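You operate a simulated robot arm through the tools that you are given. There is no shell and no other tool. Be economical: measure what you need, move in short steps, check, and stop when the job is done.

The job below is to be done with a simulated robot arm. You get a single attempt, and the scene is never put back.

## Task
Crack the ice loose and tip the cubes into the jug.
Fine: raise the tray's lever, lay it down again before you tip; all cubes in; put the tray back; spill nothing.

It is judged by the outcome, as a careful person would: the job done as asked, and still so three seconds after it is handed in. It fails if anything else is knocked over, pushed out of place, dropped, spilled or broken.

## Robot
A 7-joint arm with a two-finger parallel gripper, fixed in place. Base frame: the origin is at the foot of the arm, x ahead of it, y to its left, z up. Units: mm, rad, N and s.
With the tool pointing down near the work surface it reaches from about 300 to 680 mm from the base axis. Its first joint turns from -1.152 to 1.152 rad. Payload 1.57 kg.
The tool frame sits at the grasp point between the pads (the TCP): z along the fingers, y along the line on which they close. The tips reach 30 mm beyond it. The gripper opens to 110 mm. The fingers are 24 mm wide and 12 mm thick; the gripper's body (48 by 112 mm) begins 78 mm behind the TCP.
Orientation is that of the tool frame in the base frame, as a unit quaternion [w, x, y, z]. With the fingers straight down and closing along the base's y, the tool's x points along the base's -x, its y along +y and its z along -z.

## Interface
- The arm moves only by the tool step_arm. Its argument "rows" is a list of rows, each a list of 3 entries, a list of its own where there are three numbers: the gripper command, from -1 (fully open) to 1 (shut), values between in proportion, then the shift along the tool's x, y, z in mm, then the turn, a rotation vector about the tool's x, y, z in rad. In form: [[gripper, [x, y, z], [ax, ay, az]], ...]. A call has 1 to 20 rows; each row shifts and turns the commanded pose from where the row before left it, along the tool's axes as they then stand. Each row takes 0.2 s and may step no farther than 50 mm and 0.15 rad from the row before; otherwise, or with a gripper value out of range, the whole call is refused. A pose out of reach is approached as far as the arm can. The call stops where the force on the tool passes 70 N (or 10 N more than at its start, if that is more) or the arm is blocked; 0.2 s more then pass. Each finger travels about 108 mm/s and halts on what it meets, pressing with about 35 N; the grip force reading is that of the motor and also rises with nothing between the fingers. The clock runs only during rows and for 0.2 s after the last one: add rows that do not move to give the fingers time. It gives the time, the measured TCP pose, the force on the tool (base axes), the opening and the grip force at its end, in the units of the frame above (readings bear some noise), with the torque about the TCP (base axes, N m) and any sound that the robot's microphone picked up.
- Cameras (640 x 400 px; columns grow to the right, rows downward): "scene" is fixed at [169.8, -406, 1386.6]; the picture's right is [0.68, -0.73, 0.00], its down [-0.53, -0.49, -0.70] and it looks along [0.51, 0.47, -0.72] (base axes); focal length 244 px, centre (320, 200). "wrist" rides on the gripper at [70, 16, -141] in the tool frame; the picture's right is [-0.23, 0.97, 0.00], its down [-0.86, -0.20, -0.48] and it looks along [-0.47, -0.11, 0.88] (tool axes); focal length 222 px, centre (320, 200). There is no depth. A picture from a camera that has moved, and an enlarged one, comes with that camera's place and axes in the base frame and with its lens.
- capture(camera): a new picture of that camera. The clock stands still meanwhile.
- enlarge(camera, box): a new picture of the part [left, top, right, bottom] of that camera's present view, enlarged. The clock stands still meanwhile.
- job_done(): hands the job in; it is judged then, once.

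Work in short steps. Places have to be worked out from the pictures, the camera data and where the tool is seen: move nearer, look again, correct. Check each grasp and each placing, and mend what went wrong. You have 120 turns and 84 pictures in all, those below and enlarged ones among them. Open the gripper and draw the arm clear of the work before you hand the job in, unless the task says otherwise; then end with one line.

The tools are called after "Call:" as name(argument=value, ...) on one line, values as JSON. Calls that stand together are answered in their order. step_arm: Moves the arm, as the interface text tells. Its arguments: {"type":"object","properties":{"rows":{"type":"array","items":{"type":"array"}}},"required":["rows"]} The other tools are called the same way: capture (camera) takes a picture; enlarge (camera, box) takes an enlarged picture of a part of a camera's view; job_done () hands the job in.

At the start:

```text
time: 0.0
eef_pos: [458.6, 99.0, 1166.5]
tool_rot: [0.0, -0.001, 1.0, 0.0]
contact_force: [0.2, 0.2, 0.3]
torque: [0.01, 0.03, 0.01]
width: 110.0
finger_force: 0.1
```

scene: 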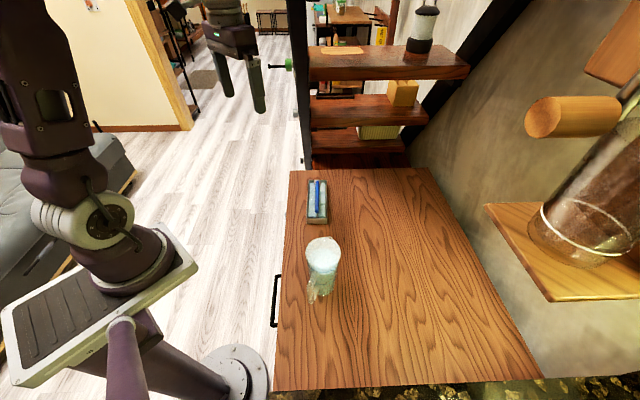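
wrist: 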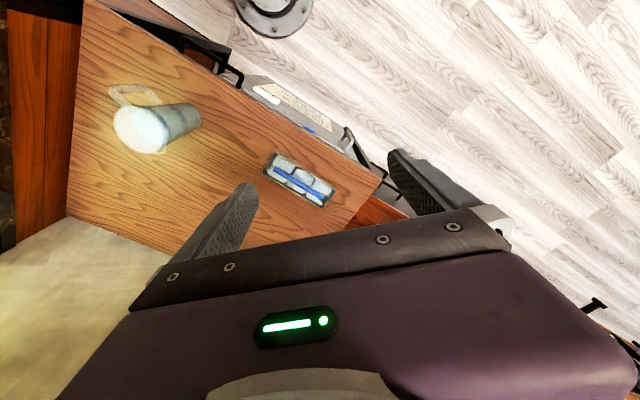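

The tray (blue lever) and the jug stand on the counter. I look closer at both.

Call:
enlarge(camera="scene", box=[270, 160, 398, 240])

Call:
enlarge(camera="scene", box=[260, 220, 388, 310])

Call:
enlarge(camera="wrist", box=[220, 130, 364, 220])

Call:
enlarge(camera="wrist", box=[80, 70, 240, 170])

```text
5.00 times, centred on (334, 200) of scene
camera zoom: at [169.8, -406.0, 1386.6], right [0.68, -0.73, 0.0], down [-0.53, -0.49, -0.7], along [0.51, 0.47, -0.72], focal length 1221 px, centre (250, 200)
```

zoom: 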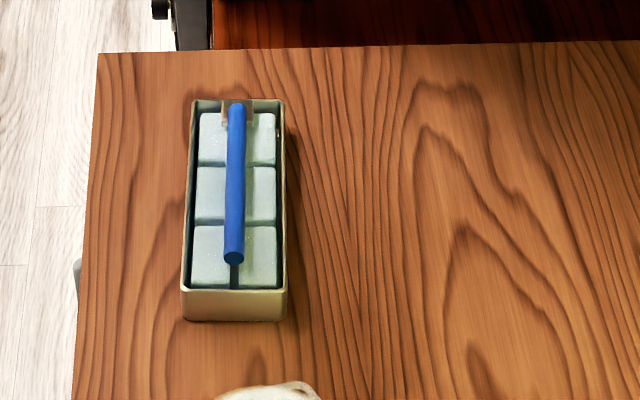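

```text
4.44 times, centred on (324, 265) of scene
camera zoom: at [169.8, -406.0, 1386.6], right [0.68, -0.73, 0.0], down [-0.53, -0.49, -0.7], along [0.51, 0.47, -0.72], focal length 1085 px, centre (302, -89)
```

zoom: 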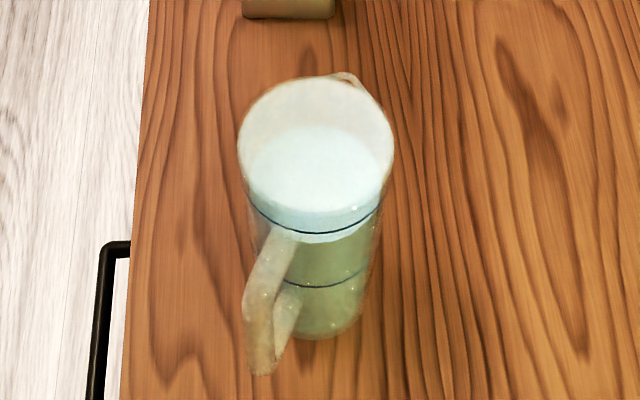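

```text
4.44 times, centred on (292, 175) of wrist
camera zoom: at [387.3, 114.8, 1306.2], right [0.23, 0.97, 0.0], down [0.86, -0.2, 0.48], along [0.47, -0.11, -0.88], focal length 987 px, centre (444, 311)
```

zoom: 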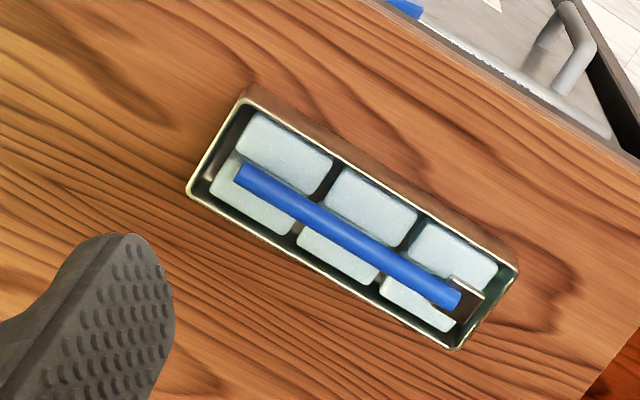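

```text
4.00 times, centred on (160, 120) of wrist
camera zoom: at [387.3, 114.8, 1306.2], right [0.23, 0.97, 0.0], down [0.86, -0.2, 0.48], along [0.47, -0.11, -0.88], focal length 888 px, centre (960, 520)
```

zoom: 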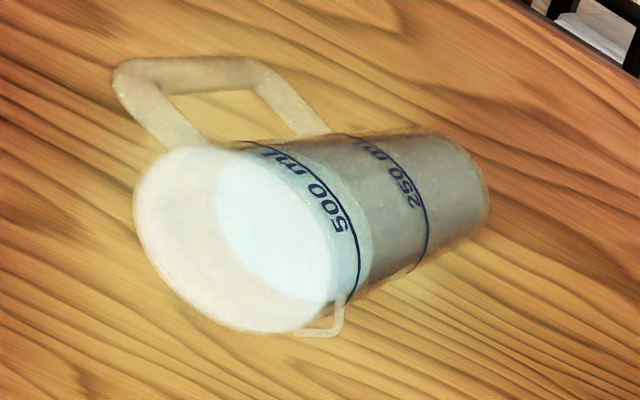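

Triangulation puts the tray at about (600, 9), rim z≈780, 185×67 mm, long axis about 43° from x. The lever's free end is near (551,-36,788), its pivot near (655,59,794). The jug rim centre is about (391,-209,908). I move above the lever's free end, turn the tool to match and look again.

Call:
step_arm(rows=[[0.1, [-12.7, -15.9, 33], [0, 0, 0]], [0.1, [-12.7, -15.9, 33], [0, 0, 0]], [0.1, [-12.7, -15.9, 33], [0, 0, 0]], [0.1, [-12.7, -15.9, 33], [0, 0, 0]], [0.1, [-12.7, -15.9, 33], [0, 0, 0]], [0.1, [-12.7, -15.9, 33], [0, 0, 0]], [0.1, [-12.7, -15.9, 28], [0, 0, 0]], [0.1, [-12.7, -15.9, 0], [0, 0, 0]], [0.1, [0, 0, 0], [0, 0, -0.15]], [0.1, [0, 0, 0], [0, 0, -0.15]], [0.1, [0, 0, 0], [0, 0, -0.15]], [0.1, [0, 0, 0], [0, 0, -0.15]], [0.1, [0, 0, 0], [0, 0, -0.147]], [0.1, [0, 0, 0], [0, 0, 0]]])

Call:
capture(camera="wrist")

Call:
capture(camera="scene")

```text
time: 3.0
eef_pos: [559.3, -27.5, 939.1]
tool_rot: [0.0, -0.366, 0.931, 0.0]
contact_force: [0.3, -0.2, 0.0]
torque: [-0.04, 0.0, -0.02]
width: 49.4
finger_force: 0.0
```

```text
77 pictures are left
camera wrist: at [496.7, -64.0, 1079.9], right [-0.5, 0.87, 0.0], down [0.76, 0.44, 0.48], along [0.42, 0.24, -0.88], focal length 222 px, centre (320, 200)
```

wrist: 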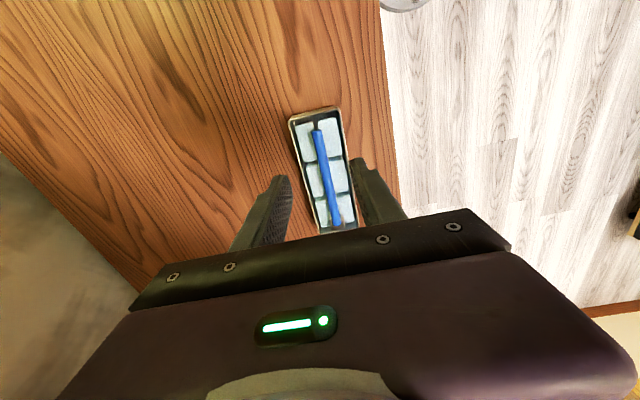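

```text
76 pictures are left
```

scene: 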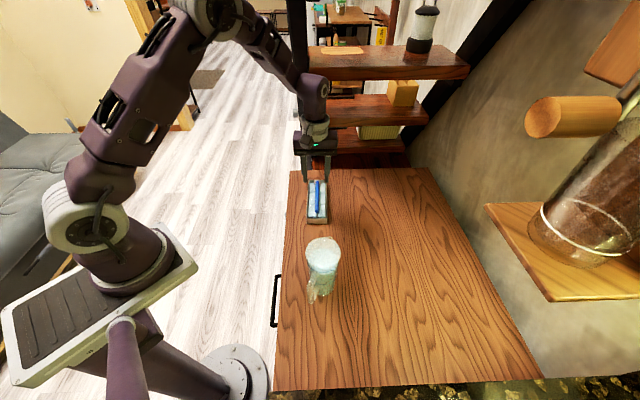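

I enlarge the wrist view to refine the lever's end and direction.

Call:
enlarge(camera="wrist", box=[224, 90, 416, 240])

```text
2.67 times, centred on (320, 165) of wrist
camera zoom: at [496.7, -64.0, 1079.9], right [-0.5, 0.87, 0.0], down [0.76, 0.44, 0.48], along [0.42, 0.24, -0.88], focal length 592 px, centre (320, 293)
```

zoom: 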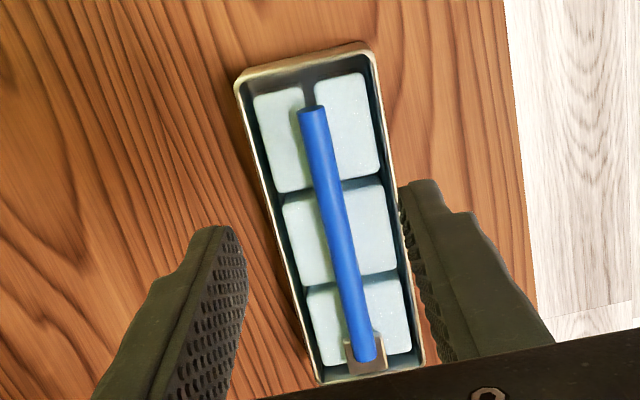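

The lever end agrees at about (551,-37) and the tool is aligned. I lower to TCP z≈825, tips about 795, just over the rod.

Call:
step_arm(rows=[[0.1, [0, 0, 40], [0, 0, 0]], [0.1, [0, 0, 40], [0, 0, 0]], [0.1, [0, 0, 20], [0, 0, 0]], [0.1, [0, 0, 14], [0, 0, 0]], [0.1, [0, 0, 0], [0, 0, 0]]])

Call:
enlarge(camera="wrist", box=[200, 90, 440, 240])

Call:
enlarge(camera="scene", box=[286, 160, 350, 240])

```text
time: 4.2
eef_pos: [558.9, -26.5, 825.9]
tool_rot: [0.001, -0.365, 0.931, 0.0]
contact_force: [0.0, -0.1, 0.4]
torque: [-0.01, -0.01, -0.02]
width: 49.5
finger_force: 0.1
```

```text
2.67 times, centred on (320, 165) of wrist
camera zoom: at [497.9, -63.2, 965.8], right [-0.49, 0.87, 0.0], down [0.76, 0.43, 0.48], along [0.42, 0.24, -0.88], focal length 592 px, centre (320, 293)
```

zoom: 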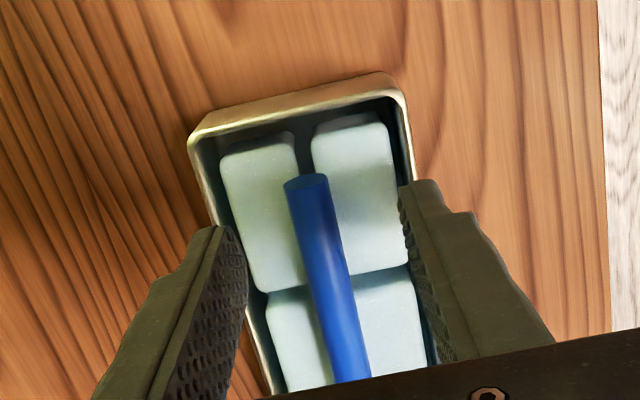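

```text
5.00 times, centred on (318, 200) of scene
camera zoom: at [169.8, -406.0, 1386.6], right [0.68, -0.73, 0.0], down [-0.53, -0.49, -0.7], along [0.51, 0.47, -0.72], focal length 1221 px, centre (330, 200)
```

zoom: 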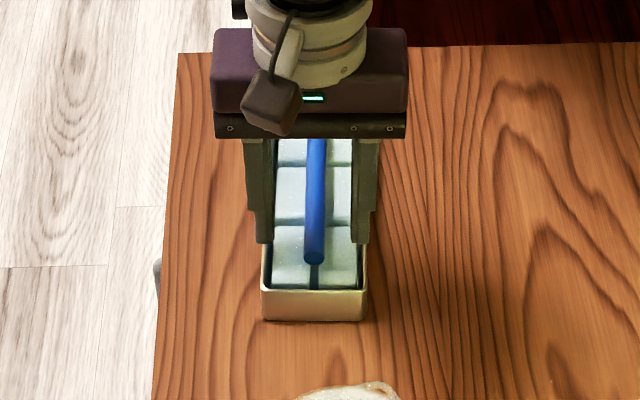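

The rod's end is at z≈786 and sits centred between the fingers. I narrow the fingers to about 30 mm, lower to TCP z≈812, and close.

Call:
step_arm(rows=[[0.45, [0, 0, 0], [0, 0, 0]], [0.45, [0, 0, 7], [0, 0, 0]], [0.45, [0, 0, 7], [0, 0, 0]], [0.45, [0, 0, 0], [0, 0, 0]], [1, [0, 0, 0], [0, 0, 0]], [1, [0, 0, 0], [0, 0, 0]]])

Call:
enlarge(camera="wrist", box=[200, 90, 440, 240])

```text
time: 5.6
eef_pos: [558.8, -28.3, 810.9]
tool_rot: [0.0, -0.364, 0.931, 0.0]
contact_force: [0.2, 0.6, 0.7]
torque: [0.05, -0.06, -0.25]
width: 13.0
finger_force: 29.6
```

```text
2.67 times, centred on (320, 165) of wrist
camera zoom: at [497.5, -63.8, 951.4], right [-0.49, 0.87, 0.0], down [0.76, 0.43, 0.48], along [0.42, 0.24, -0.88], focal length 592 px, centre (320, 293)
```

zoom: 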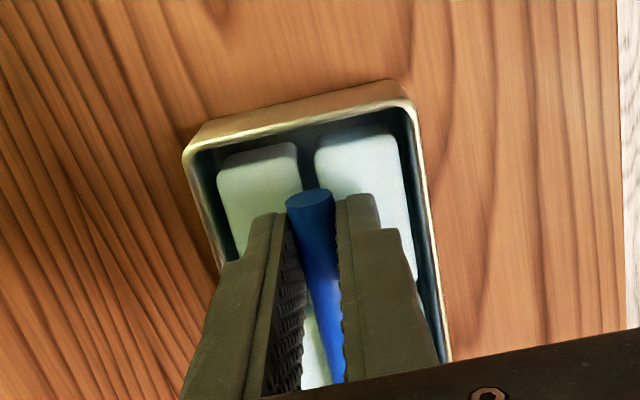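

The rod is held (13 mm). I lift it slightly along its arc (about 0.2 rad) and check whether the tray stays down.

Call:
step_arm(rows=[[1, [-0.2, 0, -6.4], [0, 0, 0]], [1, [-0.5, 0, -6.4], [0, 0, 0]], [1, [-0.8, 0, -6.4], [0, 0, 0]], [1, [-1.1, 0, -6.4], [0, 0, 0]], [1, [0, 0, 0], [0, 0, 0]]])

Call:
enlarge(camera="scene", box=[286, 160, 350, 240])

Call:
enlarge(camera="wrist", box=[200, 90, 440, 240])

```text
time: 6.8
eef_pos: [560.4, -26.4, 838.0]
tool_rot: [0.0, -0.365, 0.931, 0.0]
contact_force: [0.4, 0.2, -1.6]
torque: [-0.15, 0.18, 0.01]
width: 13.0
finger_force: 29.7
```

```text
5.00 times, centred on (318, 200) of scene
camera zoom: at [169.8, -406.0, 1386.6], right [0.68, -0.73, 0.0], down [-0.53, -0.49, -0.7], along [0.51, 0.47, -0.72], focal length 1221 px, centre (330, 200)
```

zoom: 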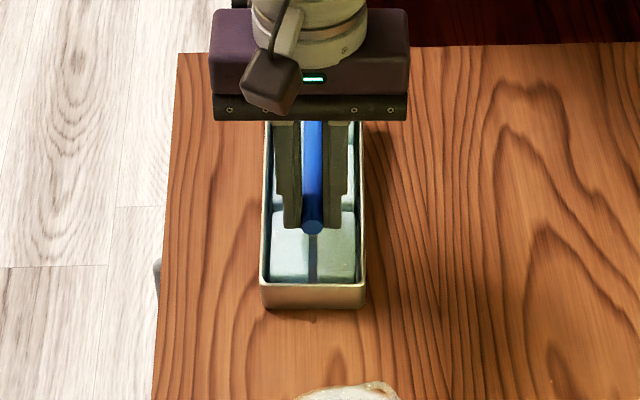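

```text
2.67 times, centred on (320, 165) of wrist
camera zoom: at [499.1, -62.3, 978.4], right [-0.49, 0.87, 0.0], down [0.76, 0.43, 0.48], along [0.42, 0.24, -0.88], focal length 592 px, centre (320, 293)
```

zoom: 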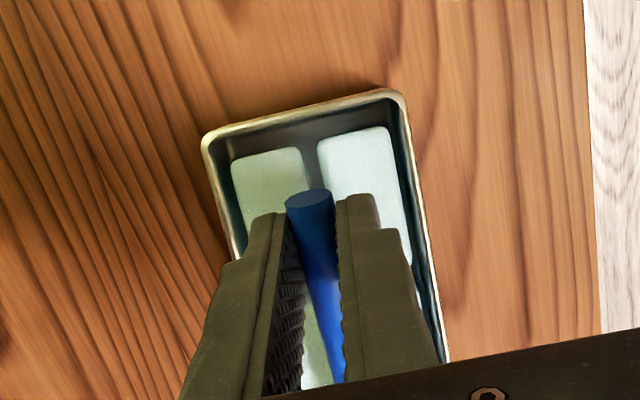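

The tray's near end rose about 10 mm with the lever. I hold still and check whether it settles (damping) or stays up (friction).

Call:
step_arm(rows=[[1, [0, 0, 0], [0, 0, 0]], [1, [0, 0, 0], [0, 0, 0]], [1, [0, 0, 0], [0, 0, 0]], [1, [0, 0, 0], [0, 0, 0]], [1, [0, 0, 0], [0, 0, 0]], [1, [0, 0, 0], [0, 0, 0]]])

Call:
enlarge(camera="scene", box=[286, 160, 350, 240])

```text
time: 8.2
eef_pos: [561.3, -26.2, 838.9]
tool_rot: [0.0, -0.365, 0.931, 0.0]
contact_force: [0.6, 0.5, -1.5]
torque: [-0.16, 0.15, 0.0]
width: 13.2
finger_force: 30.0
```

```text
5.00 times, centred on (318, 200) of scene
camera zoom: at [169.8, -406.0, 1386.6], right [0.68, -0.73, 0.0], down [-0.53, -0.49, -0.7], along [0.51, 0.47, -0.72], focal length 1221 px, centre (330, 200)
```

zoom: 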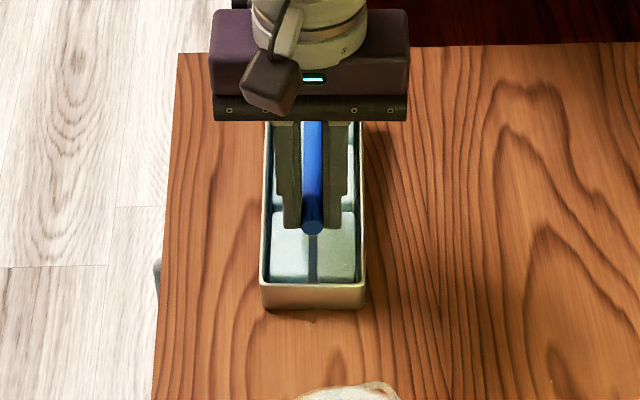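

The tool reads a 0.22 N m torque about its closing axis. The pads resist the rod's rotation, and that lifts the tray. I turn the tool +0.2 rad about its y axis, around the rod contact, to relieve it.

Call:
step_arm(rows=[[1, [-1.2, 0, 0], [0, 0.05, 0]], [1, [-1.2, 0, 0], [0, 0.05, 0]], [1, [-1.2, 0, 0], [0, 0.05, 0]], [1, [-1.2, 0, 0], [0, 0.05, 0]], [1, [0, 0, 0], [0, 0, 0]], [1, [0, 0, 0], [0, 0, 0]]])

Call:
enlarge(camera="scene", box=[286, 160, 350, 240])

```text
time: 9.6
eef_pos: [564.1, -23.7, 838.6]
tool_rot: [-0.092, -0.363, 0.926, -0.037]
contact_force: [-0.7, 1.1, 5.7]
torque: [0.56, -0.57, 0.08]
width: 12.9
finger_force: 29.4
```

```text
5.00 times, centred on (318, 200) of scene
camera zoom: at [169.7, -406.0, 1386.6], right [0.68, -0.73, 0.0], down [-0.53, -0.49, -0.7], along [0.51, 0.47, -0.72], focal length 1221 px, centre (330, 200)
```

zoom: 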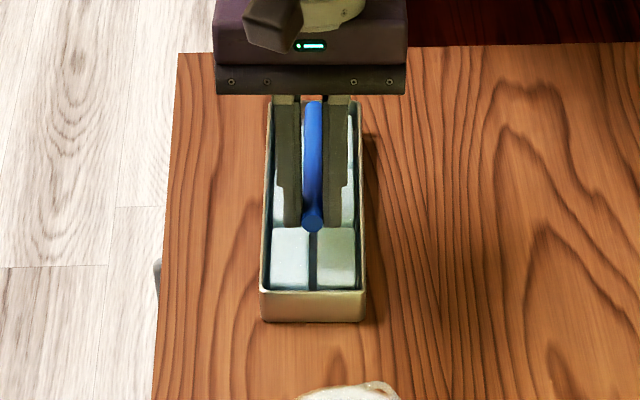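

The tray is back down flat and the pads hold firmly. Rotating the tool rigidly with the rod about the pivot is right. I continue 0.3 rad along that arc.

Call:
step_arm(rows=[[1, [0, 0, -2], [0, 0, 0]], [1, [-1.8, 0, -9.7], [0, 0.075, 0]], [1, [-1.8, 0, -9.7], [0, 0.075, 0]], [1, [-1.8, 0, -9.7], [0, 0.075, 0]], [1, [-1.8, 0, -9.7], [0, 0.075, 0]], [1, [0, 0, 0], [0, 0, 0]]])

Call:
enlarge(camera="scene", box=[286, 140, 350, 240])

```text
time: 11.0
eef_pos: [577.0, -10.8, 873.1]
tool_rot: [-0.231, -0.353, 0.902, -0.09]
contact_force: [0.8, 0.0, -1.6]
torque: [-0.12, 0.1, 0.05]
width: 12.8
finger_force: 29.9
```

```text
4.00 times, centred on (318, 190) of scene
camera zoom: at [169.9, -406.0, 1386.6], right [0.68, -0.73, 0.0], down [-0.53, -0.49, -0.7], along [0.51, 0.47, -0.72], focal length 977 px, centre (328, 240)
```

zoom: 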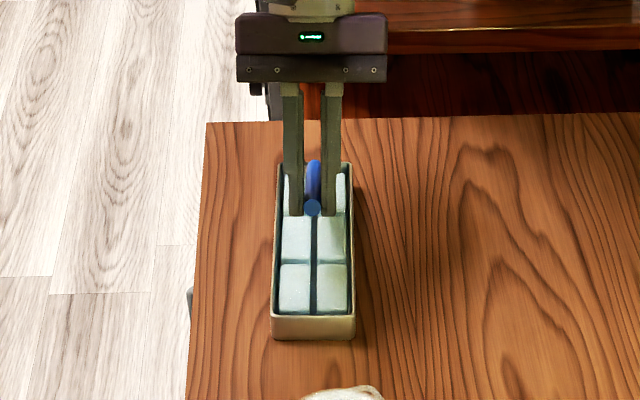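

The tray stays flat and forces are small. I continue the arc another 0.3 rad, with a slight downward bias.

Call:
step_arm(rows=[[1, [-1.8, 0, -9.4], [0, 0.075, 0]], [1, [-1.8, 0, -9.4], [0, 0.075, 0]], [1, [-1.8, 0, -9.4], [0, 0.075, 0]], [1, [-1.8, 0, -9.4], [0, 0.075, 0]], [1, [0, 0, 0], [0, 0, 0]]])

Call:
capture(camera="scene")

```text
time: 12.2
eef_pos: [557.4, 5.8, 918.9]
tool_rot: [-0.363, -0.336, 0.858, -0.142]
contact_force: [0.0, -1.5, -2.7]
torque: [-0.12, 0.13, 0.03]
width: 12.9
finger_force: 29.9
out of reach, approached as far as the arm can: row 2, 3, 4
```

```text
66 pictures are left
```

scene: 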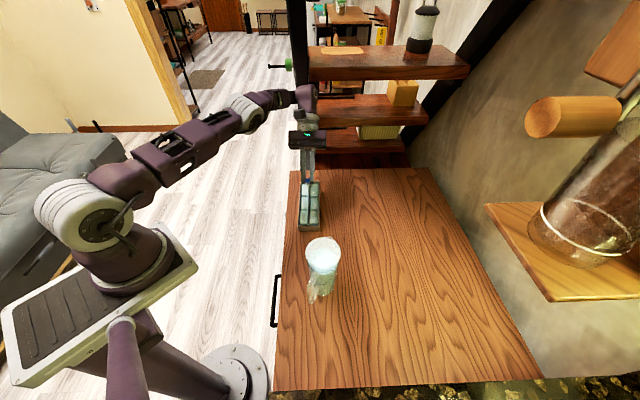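

The arm ran out of reach and dragged the tray sideways. I look closely before correcting.

Call:
enlarge(camera="scene", box=[270, 120, 366, 250])

Call:
capture(camera="wrist")

```text
3.08 times, centred on (318, 185) of scene
camera zoom: at [169.8, -406.0, 1386.6], right [0.68, -0.73, 0.0], down [-0.53, -0.49, -0.7], along [0.51, 0.47, -0.72], focal length 751 px, centre (326, 246)
```

zoom: 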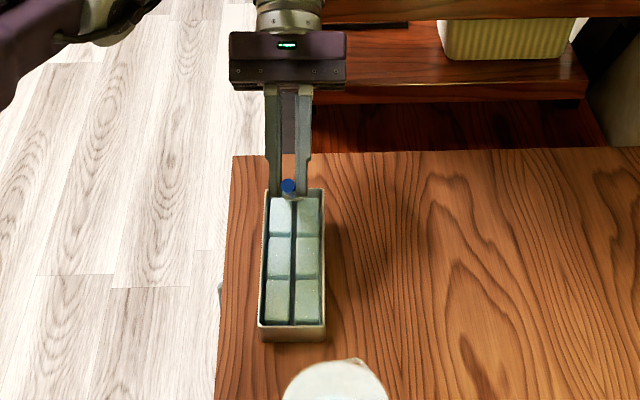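

```text
64 pictures are left
camera wrist: at [586.2, 52.7, 1066.3], right [-0.55, 0.82, -0.16], down [0.82, 0.49, -0.28], along [-0.15, -0.29, -0.95], focal length 222 px, centre (320, 200)
```

wrist: 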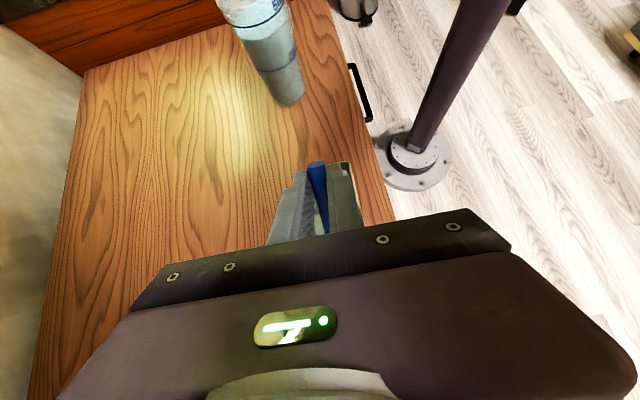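

The lever is raised about 0.8 rad. The arm's reach limit pulled the tray about 36 mm toward -x. I draw back toward the base and see how the pose and force answer.

Call:
step_arm(rows=[[1, [7, 0, 7.2], [0, 0, 0]], [1, [7, 0, 7.2], [0, 0, 0]], [1, [0, 0, 0], [0, 0, 0]]])

Call:
enlarge(camera="scene", box=[270, 120, 366, 250])

```text
time: 13.0
eef_pos: [543.2, -8.6, 917.8]
tool_rot: [-0.362, -0.336, 0.858, -0.142]
contact_force: [0.3, -0.1, -1.2]
torque: [-0.04, 0.09, -0.02]
width: 13.1
finger_force: 29.6
```

```text
3.08 times, centred on (318, 185) of scene
camera zoom: at [169.8, -406.0, 1386.6], right [0.68, -0.73, 0.0], down [-0.53, -0.49, -0.7], along [0.51, 0.47, -0.72], focal length 751 px, centre (326, 246)
```

zoom: 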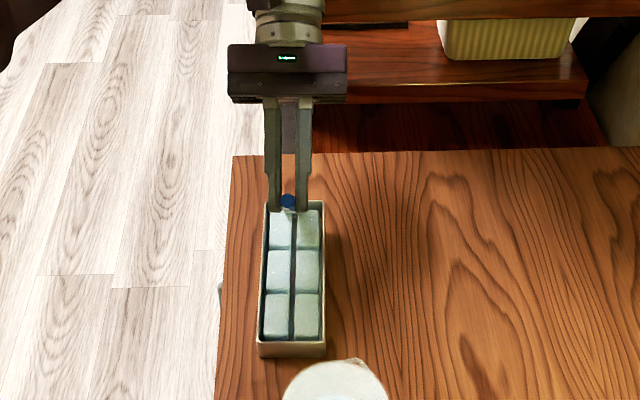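

Commands follow from the measured pose and the tray slides along nicely. I drag it 40 mm more toward the base along its axis for reach, then continue raising 0.3 rad.

Call:
step_arm(rows=[[1, [7, 0, 7.2], [0, 0, 0]], [1, [7, 0, 7.2], [0, 0, 0]], [1, [7, 0, 7.2], [0, 0, 0]], [1, [7, 0, 7.2], [0, 0, 0]], [1, [0, 0, 0], [0, 0, 0]], [1, [-1.8, 0, -9.5], [0, 0.075, 0]], [1, [-1.8, 0, -9.5], [0, 0.075, 0]], [1, [0, 0, 0], [0, 0, 0]]])

Call:
enlarge(camera="scene", box=[270, 120, 366, 250])

```text
time: 14.8
eef_pos: [525.6, -24.0, 928.1]
tool_rot: [-0.426, -0.325, 0.828, -0.168]
contact_force: [-0.2, 0.6, -2.1]
torque: [-0.02, 0.01, 0.0]
width: 12.9
finger_force: 29.8
```

```text
3.08 times, centred on (318, 185) of scene
camera zoom: at [169.8, -406.0, 1386.6], right [0.68, -0.73, 0.0], down [-0.53, -0.49, -0.7], along [0.51, 0.47, -0.72], focal length 751 px, centre (326, 246)
```

zoom: 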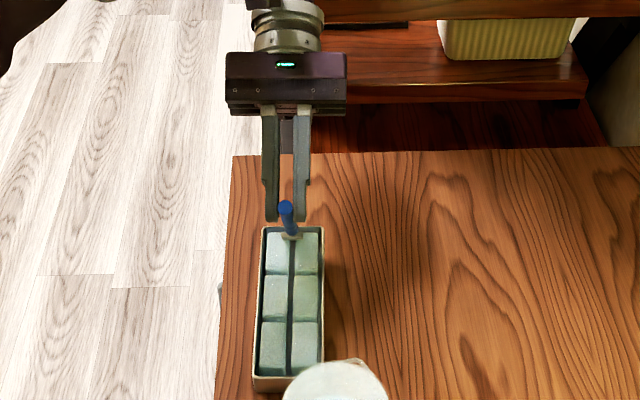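

The lever is now about 1 rad up and the tray is clear of the jug. I continue raising.

Call:
step_arm(rows=[[1, [-1.8, 0, -9.5], [0, 0.075, 0]], [1, [-1.8, 0, -9.5], [0, 0.075, 0]], [1, [0, 0, 0], [0, 0, 0]]])

Call:
enlarge(camera="scene", box=[270, 120, 366, 250])

```text
time: 15.6
eef_pos: [515.6, -11.7, 934.9]
tool_rot: [-0.471, -0.314, 0.803, -0.185]
contact_force: [0.4, 0.2, -1.9]
torque: [0.0, 0.06, 0.03]
width: 13.0
finger_force: 30.3
out of reach, approached as far as the arm can: row 1, 2
```

```text
3.08 times, centred on (318, 185) of scene
camera zoom: at [169.8, -406.0, 1386.6], right [0.68, -0.73, 0.0], down [-0.53, -0.49, -0.7], along [0.51, 0.47, -0.72], focal length 751 px, centre (326, 246)
```

zoom: 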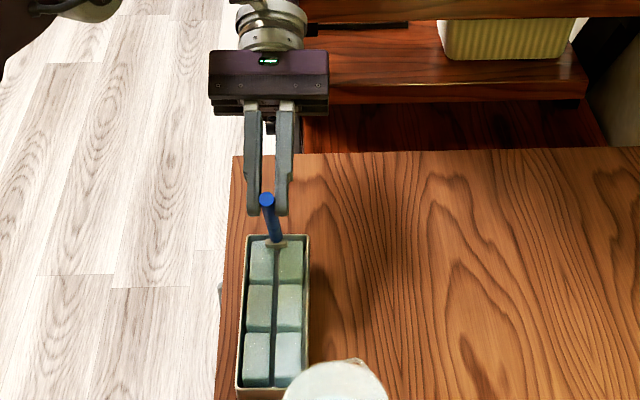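

The reach limit is hit again at lever ≈1.08 rad, and the tray drifted toward the counter's left edge (about 20 mm margin). I shift it back along tool -y, then test a gentler grip so the rod can pivot in the pads.

Call:
step_arm(rows=[[1, [0, -10, 0], [0, 0, 0]], [1, [0, -10, 0], [0, 0, 0]], [1, [0, -10, 0], [0, 0, 0]], [0.79, [0, 0, 0], [0, 0, 0]], [0.79, [0, 0, 0], [0, 0, 0]]])

Call:
enlarge(camera="scene", box=[270, 120, 366, 250])

```text
time: 16.8
eef_pos: [516.0, -11.7, 934.7]
tool_rot: [-0.471, -0.316, 0.803, -0.186]
contact_force: [0.0, -0.4, -2.6]
torque: [-0.03, 0.09, 0.03]
width: 13.2
finger_force: 29.3
out of reach, approached as far as the arm can: row 1, 2, 3
```

```text
3.08 times, centred on (318, 185) of scene
camera zoom: at [169.8, -406.0, 1386.6], right [0.68, -0.73, 0.0], down [-0.53, -0.49, -0.7], along [0.51, 0.47, -0.72], focal length 751 px, centre (326, 246)
```

zoom: 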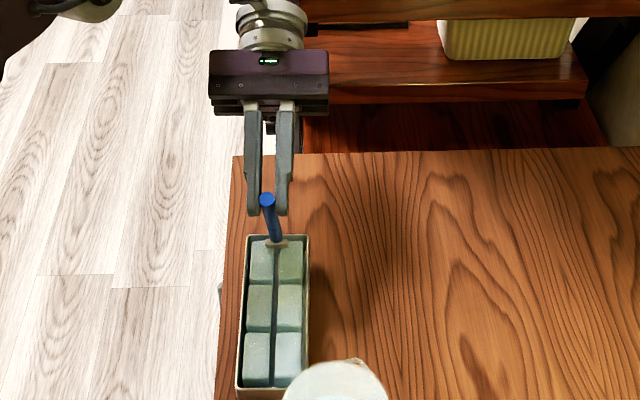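

The gentler command doesn't loosen the hold. I'll lay the lever back down, regrip it with the tool leaned the other way, and raise it fully from there. First I go back 0.3 rad and move away from the counter edge.

Call:
step_arm(rows=[[1, [1.8, 0, 9.7], [0, -0.075, 0]], [1, [1.8, 0, 9.7], [0, -0.075, 0]], [1, [1.8, 0, 9.7], [0, -0.075, 0]], [1, [1.8, 0, 9.7], [0, -0.075, 0]], [1, [0, -10, 0], [0, 0, 0]], [1, [0, -10, 0], [0, 0, 0]], [1, [0, -10, 0], [0, 0, 0]], [1, [0, 0, 0], [0, 0, 0]]])

Call:
enlarge(camera="scene", box=[270, 120, 366, 250])

```text
time: 18.6
eef_pos: [508.5, -59.2, 917.8]
tool_rot: [-0.362, -0.337, 0.857, -0.142]
contact_force: [0.7, 0.9, -2.4]
torque: [-0.14, 0.1, -0.02]
width: 12.9
finger_force: 30.0
```

```text
3.08 times, centred on (318, 185) of scene
camera zoom: at [169.8, -406.0, 1386.6], right [0.68, -0.73, 0.0], down [-0.53, -0.49, -0.7], along [0.51, 0.47, -0.72], focal length 751 px, centre (326, 246)
```

zoom: 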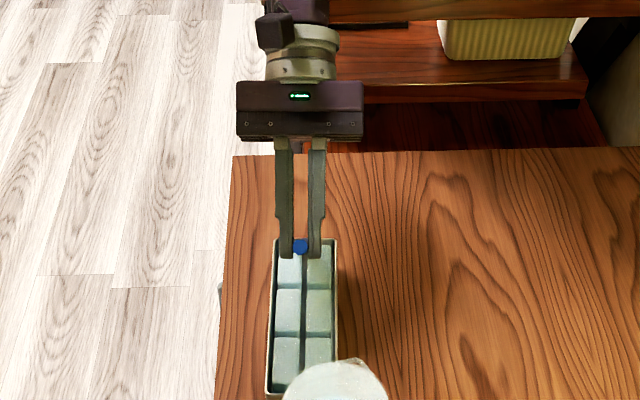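

Safe margins all round. I lower the lever the remaining arc.

Call:
step_arm(rows=[[1, [1.8, 0, 9.7], [0, -0.075, 0]], [1, [1.8, 0, 9.7], [0, -0.075, 0]], [1, [1.8, 0, 9.7], [0, -0.075, 0]], [1, [1.8, 0, 9.7], [0, -0.075, 0]], [1, [1.8, 0, 9.7], [0, -0.075, 0]], [1, [1.8, 0, 9.7], [0, -0.075, 0]], [1, [1.8, 0, 9.7], [0, -0.075, 0]], [1, [0, 0, 0], [0, 0, 0]]])

Call:
enlarge(camera="scene", box=[270, 120, 366, 250])

Call:
capture(camera="wrist")

```text
time: 20.4
eef_pos: [473.9, -91.3, 870.0]
tool_rot: [-0.127, -0.361, 0.922, -0.049]
contact_force: [0.0, -0.6, -2.5]
torque: [-0.19, 0.2, -0.01]
width: 12.9
finger_force: 29.7
```

```text
3.08 times, centred on (318, 185) of scene
camera zoom: at [169.8, -406.0, 1386.6], right [0.68, -0.73, 0.0], down [-0.53, -0.49, -0.7], along [0.51, 0.47, -0.72], focal length 751 px, centre (326, 246)
```

zoom: 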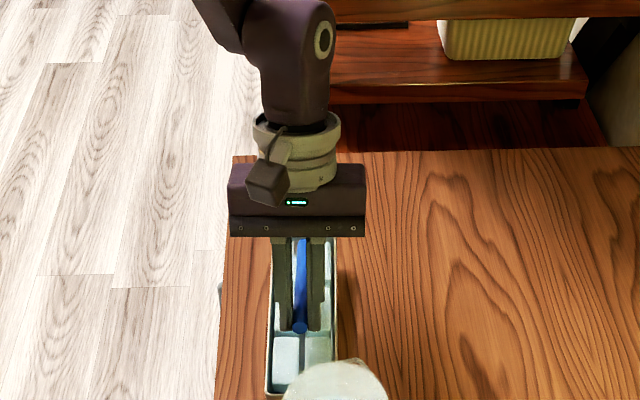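

```text
57 pictures are left
camera wrist: at [441.0, -99.6, 1023.2], right [-0.5, 0.86, -0.06], down [0.83, 0.5, 0.23], along [0.23, 0.06, -0.97], focal length 222 px, centre (320, 200)
```

wrist: 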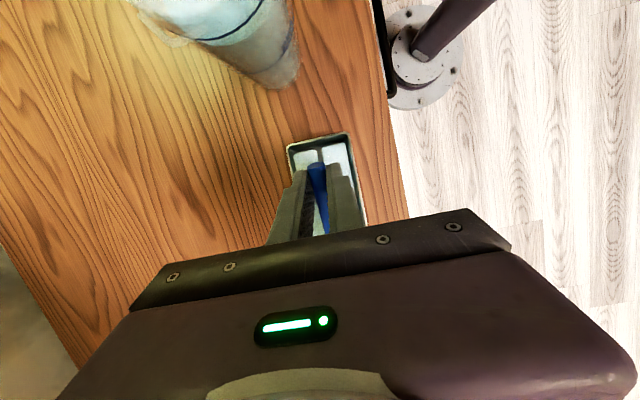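

The tray is hanging about 25 mm off the counter (force ≈ its weight, 2.5 N). I lower straight down slowly.

Call:
step_arm(rows=[[1, [-1.3, 0, 4.8], [0, 0, 0]], [1, [-1.3, 0, 4.8], [0, 0, 0]], [1, [-1.3, 0, 4.8], [0, 0, 0]], [1, [-1.3, 0, 4.8], [0, 0, 0]], [1, [0, 0, 0], [0, 0, 0]]])

Call:
enlarge(camera="scene", box=[270, 160, 366, 290])

```text
time: 21.6
eef_pos: [475.0, -91.1, 849.3]
tool_rot: [-0.127, -0.362, 0.922, -0.05]
contact_force: [0.0, 0.5, -1.5]
torque: [-0.14, 0.11, -0.02]
width: 12.8
finger_force: 29.5
```

```text
3.08 times, centred on (318, 225) of scene
camera zoom: at [169.8, -406.0, 1386.6], right [0.68, -0.73, 0.0], down [-0.53, -0.49, -0.7], along [0.51, 0.47, -0.72], focal length 751 px, centre (326, 123)
```

zoom: 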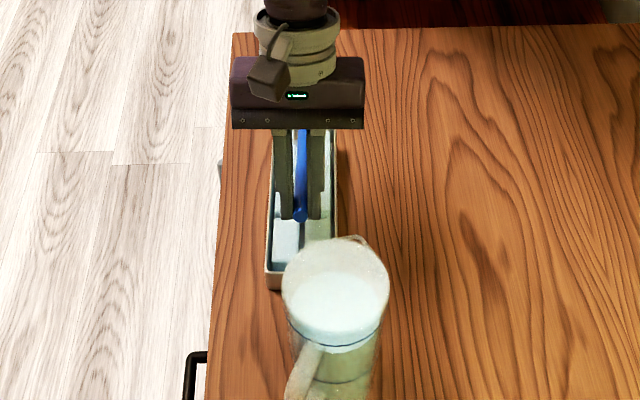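

Partly supported now. I finish the arc to level.

Call:
step_arm(rows=[[1, [1.6, 0, 8.7], [0, -0.0675, 0]], [1, [1.6, 0, 8.7], [0, -0.0675, 0]], [1, [1.6, 0, 8.7], [0, -0.0675, 0]], [1, [1.6, 0, 8.7], [0, -0.0675, 0]], [1, [0, 0, 0], [0, 0, 0]]])

Call:
enlarge(camera="scene", box=[270, 160, 366, 290])

Call:
enlarge(camera="wrist", box=[200, 90, 440, 240])

```text
time: 22.8
eef_pos: [466.5, -100.0, 816.3]
tool_rot: [-0.002, -0.365, 0.931, -0.002]
contact_force: [-0.3, -0.4, -2.2]
torque: [-0.19, 0.18, 0.04]
width: 13.2
finger_force: 30.1
```

```text
3.08 times, centred on (318, 225) of scene
camera zoom: at [169.8, -406.0, 1386.6], right [0.68, -0.73, 0.0], down [-0.53, -0.49, -0.7], along [0.51, 0.47, -0.72], focal length 751 px, centre (326, 123)
```

zoom: 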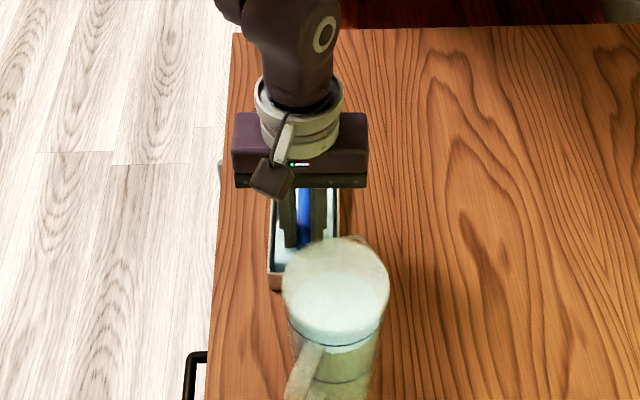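

```text
2.67 times, centred on (320, 165) of wrist
camera zoom: at [405.1, -135.9, 956.8], right [-0.49, 0.87, 0.0], down [0.76, 0.44, 0.48], along [0.41, 0.23, -0.88], focal length 592 px, centre (320, 293)
```

zoom: 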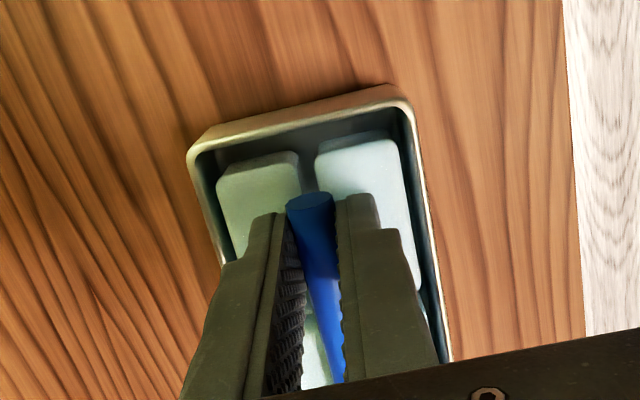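

Nearly down. I lower the last few mm, release slightly, and back straight up.

Call:
step_arm(rows=[[1, [0, 0, 2.5], [0, 0, 0]], [1, [0, 0, 2.0], [0, 0, 0]], [1, [0, 0, 0], [0, 0, 0]]])

```text
time: 23.6
eef_pos: [466.2, -99.4, 812.1]
tool_rot: [-0.002, -0.366, 0.931, -0.001]
contact_force: [1.7, 0.4, -0.9]
torque: [-0.21, 0.16, 0.03]
width: 12.7
finger_force: 30.0
```

Almost unloaded. I open to about 26 mm and rise.

Call:
step_arm(rows=[[1, [0, 0, 1.0], [0, 0, 0]], [0.54, [0, 0, 0], [0, 0, 0]], [0.54, [0, 0, 0], [0, 0, 0]], [0.54, [0, 0, -10], [0, 0, 0]], [0.54, [0, 0, -20], [0, 0, 0]], [0.54, [0, 0, -30], [0, 0, 0]], [-0.6, [0, 0, -40], [0, 0, 0]], [-0.6, [-20, 0, -20], [0, 0, 0]], [-0.6, [-34.5, 0, 0], [0, 0, 0]], [-0.6, [0, 0, 0], [0, 0, 0]]])

Call:
enlarge(camera="wrist", box=[200, 40, 440, 240])

Call:
enlarge(camera="scene", box=[270, 160, 366, 290])

```text
time: 25.8
eef_pos: [506.3, -61.4, 929.4]
tool_rot: [-0.003, -0.365, 0.931, -0.001]
contact_force: [-0.5, 0.9, 0.2]
torque: [-0.01, -0.02, 0.04]
width: 88.0
finger_force: 0.0
```

```text
2.00 times, centred on (320, 140) of wrist
camera zoom: at [444.6, -97.3, 1069.7], right [-0.49, 0.87, 0.0], down [0.76, 0.44, 0.47], along [0.41, 0.23, -0.88], focal length 444 px, centre (320, 320)
```

zoom: 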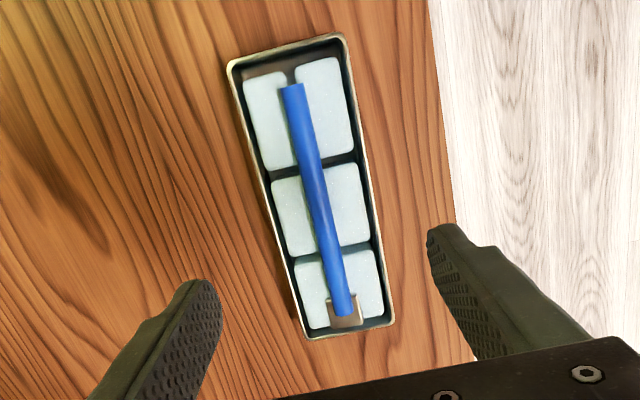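

```text
3.08 times, centred on (318, 225) of scene
camera zoom: at [169.8, -406.0, 1386.6], right [0.68, -0.73, 0.0], down [-0.53, -0.49, -0.7], along [0.51, 0.47, -0.72], focal length 751 px, centre (326, 123)
```

zoom: 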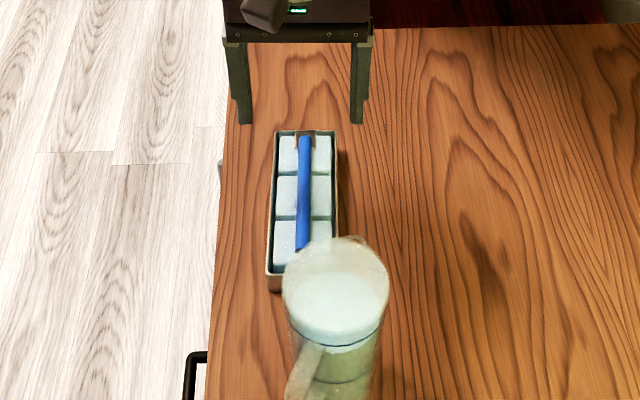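

The tray sits level, lever down. Its centre is about (510.6,-57.6) at 42.5°. I descend around it to grasp its sides.

Call:
step_arm(rows=[[-0.6, [-6, 0, 40], [0, 0, 0]], [-0.6, [0, 0, 40], [0, 0, 0]], [-0.6, [0, 0, 35], [0, 0, 0]], [-0.6, [0, 0, 20], [0, 0, 0]], [-0.6, [0, 0, 9], [0, 0, 0]], [-0.6, [0, 0, 0], [0, 0, 0]], [1, [0, 0, 0], [0, 0, 0]], [1, [0, 0, 0], [0, 0, 0]], [1, [0, 0, 0], [0, 0, 0]]])

Call:
enlarge(camera="wrist", box=[200, 90, 440, 240])

```text
time: 27.8
eef_pos: [509.2, -58.1, 786.4]
tool_rot: [-0.003, -0.365, 0.931, 0.0]
contact_force: [0.2, 0.0, -0.3]
torque: [-0.02, -0.03, 0.0]
width: 69.4
finger_force: 34.9
```

```text
2.67 times, centred on (320, 165) of wrist
camera zoom: at [447.7, -94.5, 926.7], right [-0.49, 0.87, 0.0], down [0.76, 0.44, 0.47], along [0.41, 0.23, -0.88], focal length 592 px, centre (320, 293)
```

zoom: 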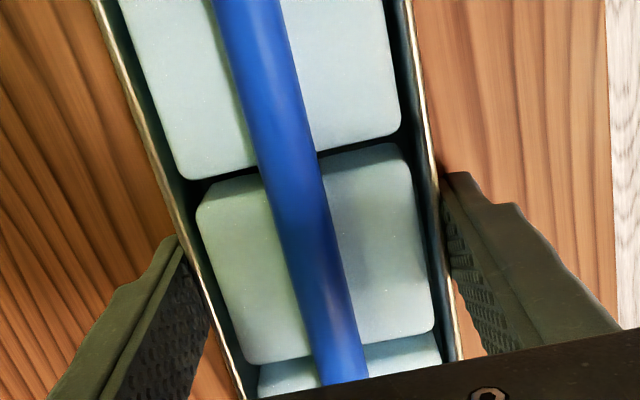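

Firm grip on the tray (69 mm). I lift it 15 mm, shift to about (535,-85) and turn it so its axis lies along y, where the arm can lean sideways for the lever.

Call:
step_arm(rows=[[1, [0, 0, -8], [0, 0, 0]], [1, [0, 0, -8], [0, 0, 0]], [1, [0, -12.5, 0], [0, 0, 0]], [1, [0, -12.5, 0], [0, 0, 0]], [1, [0, -12.5, 0], [0, 0, 0]], [1, [0, 0, 0], [0, 0, -0.1]], [1, [0, 0, 0], [0, 0, -0.1]], [1, [0, 0, 0], [0, 0, -0.1]], [1, [0, 0, 0], [0, 0, -0.1]], [1, [0, 0, 0], [0, 0, -0.1]], [1, [0, 0, 0], [0, 0, -0.1]], [1, [0, 0, 0], [0, 0, -0.1]], [1, [0, 0, 0], [0, 0, -0.12]], [1, [0, 0, 0], [0, 0, 0]]])

Call:
capture(camera="scene")

```text
time: 30.8
eef_pos: [536.2, -85.4, 801.8]
tool_rot: [-0.002, -0.707, 0.708, 0.0]
contact_force: [0.2, -0.2, -2.9]
torque: [-0.02, 0.0, -0.03]
width: 69.6
finger_force: 35.5
```

```text
50 pictures are left
```

scene: 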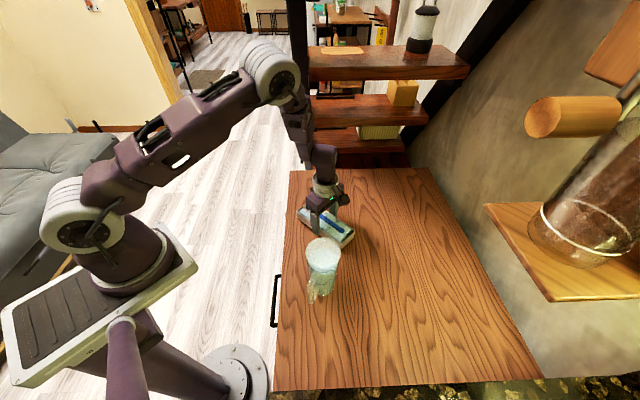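

The tray is lifted level (weight 2.9 N). I set it down here, release, rise, and go to the lever's free end with the tool leaned -0.5 rad.

Call:
step_arm(rows=[[1, [0, 0, 8], [0, 0, 0]], [1, [0, 0, 7], [0, 0, 0]], [1, [0, 0, 0], [0, 0, 0]], [-0.6, [0, 0, 0], [0, 0, 0]], [-0.6, [0, 0, 0], [0, 0, 0]], [-0.6, [0, 0, -20], [0, 0, 0]], [-0.6, [0, 0, -40], [0, 0, 0]], [0.45, [0, 0, -34], [0, 0, 0]], [0.45, [30, 0, 0], [0, 0, 0]], [0.45, [30, 0, 0], [0, 0, 0]], [0.45, [29, 0, 23], [0, 0, 0]], [0.45, [0, 0, 0], [0, -0.125, 0]], [0.45, [0, 0, 0], [0, -0.125, 0]], [0.45, [0, 0, 0], [0, -0.125, 0]], [0.45, [0, 0, 0], [0, -0.125, 0]], [0.45, [0, 0, 0], [0, 0, 0]]])

Call:
enlarge(camera="wrist", box=[200, 40, 440, 240])

Call:
enlarge(camera="scene", box=[270, 160, 398, 260])

```text
time: 34.2
eef_pos: [534.6, -177.7, 858.3]
tool_rot: [0.174, -0.684, 0.687, 0.175]
contact_force: [0.4, -0.4, -1.0]
torque: [0.01, -0.01, 0.0]
width: 30.4
finger_force: 0.0
```

```text
2.00 times, centred on (320, 140) of wrist
camera zoom: at [518.3, -305.6, 948.4], right [-0.97, 0.2, 0.11], down [0.2, 0.52, 0.83], along [0.11, 0.83, -0.55], focal length 444 px, centre (320, 320)
```

zoom: 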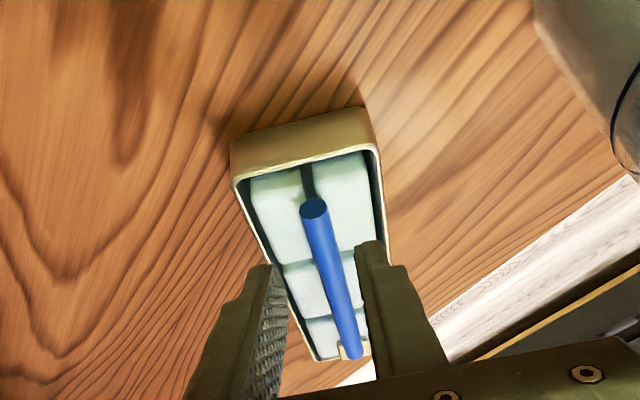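

```text
4.00 times, centred on (334, 210) of scene
camera zoom: at [169.8, -406.0, 1386.6], right [0.68, -0.73, 0.0], down [-0.53, -0.49, -0.7], along [0.51, 0.47, -0.72], focal length 977 px, centre (264, 160)
```

zoom: 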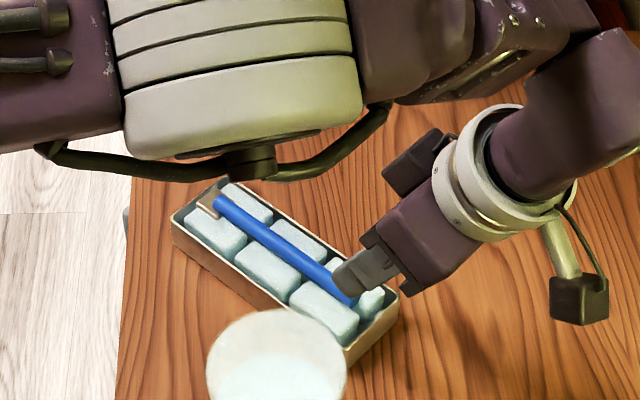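

The rod's end is at about (534,-157,787), near wall at y≈-176. I approach along the fingers to the rod, 12 mm from its end, then close.

Call:
step_arm(rows=[[0.45, [2.5, 0, 20], [0, 0, 0]], [0.45, [2, 0, 15], [0, 0, 0]], [0.45, [1, 0, 8], [0, 0, 0]], [0.45, [0, 0, 5.3], [0, 0, 0]], [0.45, [0, 0, 0], [0, 0, 0]], [1, [0, 0, 0], [0, 0, 0]], [1, [0, 0, 0], [0, 0, 0]]])

Call:
enlarge(camera="wrist", box=[200, 40, 440, 240])

Call:
enlarge(camera="scene", box=[290, 180, 370, 240])

```text
time: 35.8
eef_pos: [535.1, -157.0, 813.5]
tool_rot: [0.173, -0.684, 0.687, 0.175]
contact_force: [0.4, 0.9, 0.7]
torque: [-0.2, -0.02, 0.05]
width: 13.0
finger_force: 30.4
```

```text
2.00 times, centred on (320, 140) of wrist
camera zoom: at [517.7, -286.0, 901.9], right [-0.97, 0.2, 0.11], down [0.2, 0.52, 0.83], along [0.11, 0.83, -0.55], focal length 444 px, centre (320, 320)
```

zoom: 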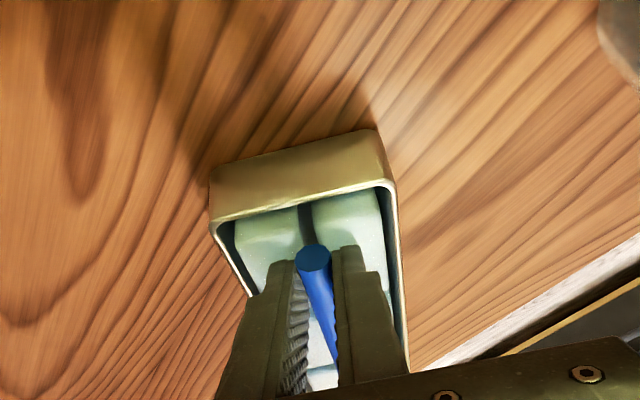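

```text
6.67 times, centred on (330, 210) of scene
camera zoom: at [169.8, -406.0, 1386.6], right [0.68, -0.73, 0.0], down [-0.53, -0.49, -0.7], along [0.51, 0.47, -0.72], focal length 1628 px, centre (253, 133)
```

zoom: 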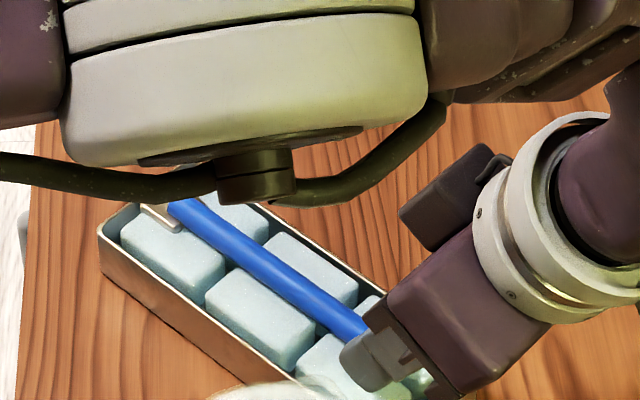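

Lever held. I raise it around its pivot in 0.075 rad steps with the arc worked out for this grip; first 0.3 rad.

Call:
step_arm(rows=[[1, [-6.9, 0, -8.2], [0, 0.075, 0]], [1, [-6.9, 0, -8.2], [0, 0.075, 0]], [1, [-6.9, 0, -8.2], [0, 0.075, 0]], [1, [-6.9, 0, -8.2], [0, 0.075, 0]], [1, [0, 0, 0], [0, 0, 0]]])

Call:
enlarge(camera="scene", box=[280, 160, 376, 240])

```text
time: 37.0
eef_pos: [534.3, -143.2, 854.5]
tool_rot: [0.067, -0.702, 0.706, 0.07]
contact_force: [0.0, -0.7, -0.1]
torque: [-0.27, 0.01, 0.03]
width: 12.7
finger_force: 29.9
```

```text
5.00 times, centred on (328, 200) of scene
camera zoom: at [169.8, -406.0, 1386.6], right [0.68, -0.73, 0.0], down [-0.53, -0.49, -0.7], along [0.51, 0.47, -0.72], focal length 1221 px, centre (280, 200)
```

zoom: 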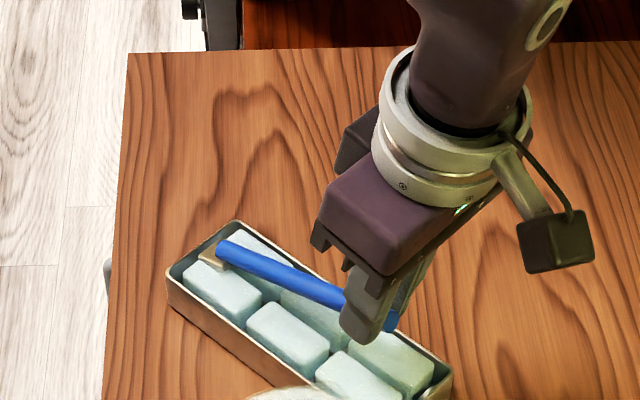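

The tray stays flat with near-zero force. I continue 0.45 rad.

Call:
step_arm(rows=[[1, [-6.9, 0, -8.2], [0, 0.075, 0]], [1, [-6.9, 0, -8.2], [0, 0.075, 0]], [1, [-6.9, 0, -8.2], [0, 0.075, 0]], [1, [-6.9, 0, -8.2], [0, 0.075, 0]], [1, [-6.9, 0, -8.2], [0, 0.075, 0]], [1, [-6.9, 0, -8.2], [0, 0.075, 0]], [1, [0, 0, 0], [0, 0, 0]]])

Call:
enlarge(camera="scene", box=[280, 160, 376, 240])

```text
time: 38.6
eef_pos: [536.0, -102.9, 904.6]
tool_rot: [-0.091, -0.7, 0.703, -0.089]
contact_force: [-0.6, 0.0, -0.2]
torque: [-0.16, 0.04, 0.05]
width: 12.8
finger_force: 29.5
```

```text
5.00 times, centred on (328, 200) of scene
camera zoom: at [169.8, -406.0, 1386.6], right [0.68, -0.73, 0.0], down [-0.53, -0.49, -0.7], along [0.51, 0.47, -0.72], focal length 1221 px, centre (280, 200)
```

zoom: 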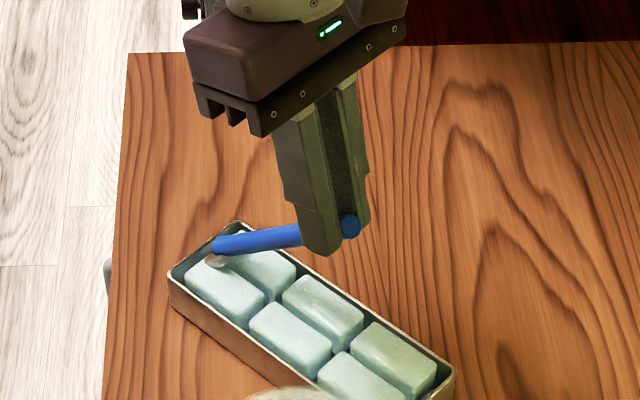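

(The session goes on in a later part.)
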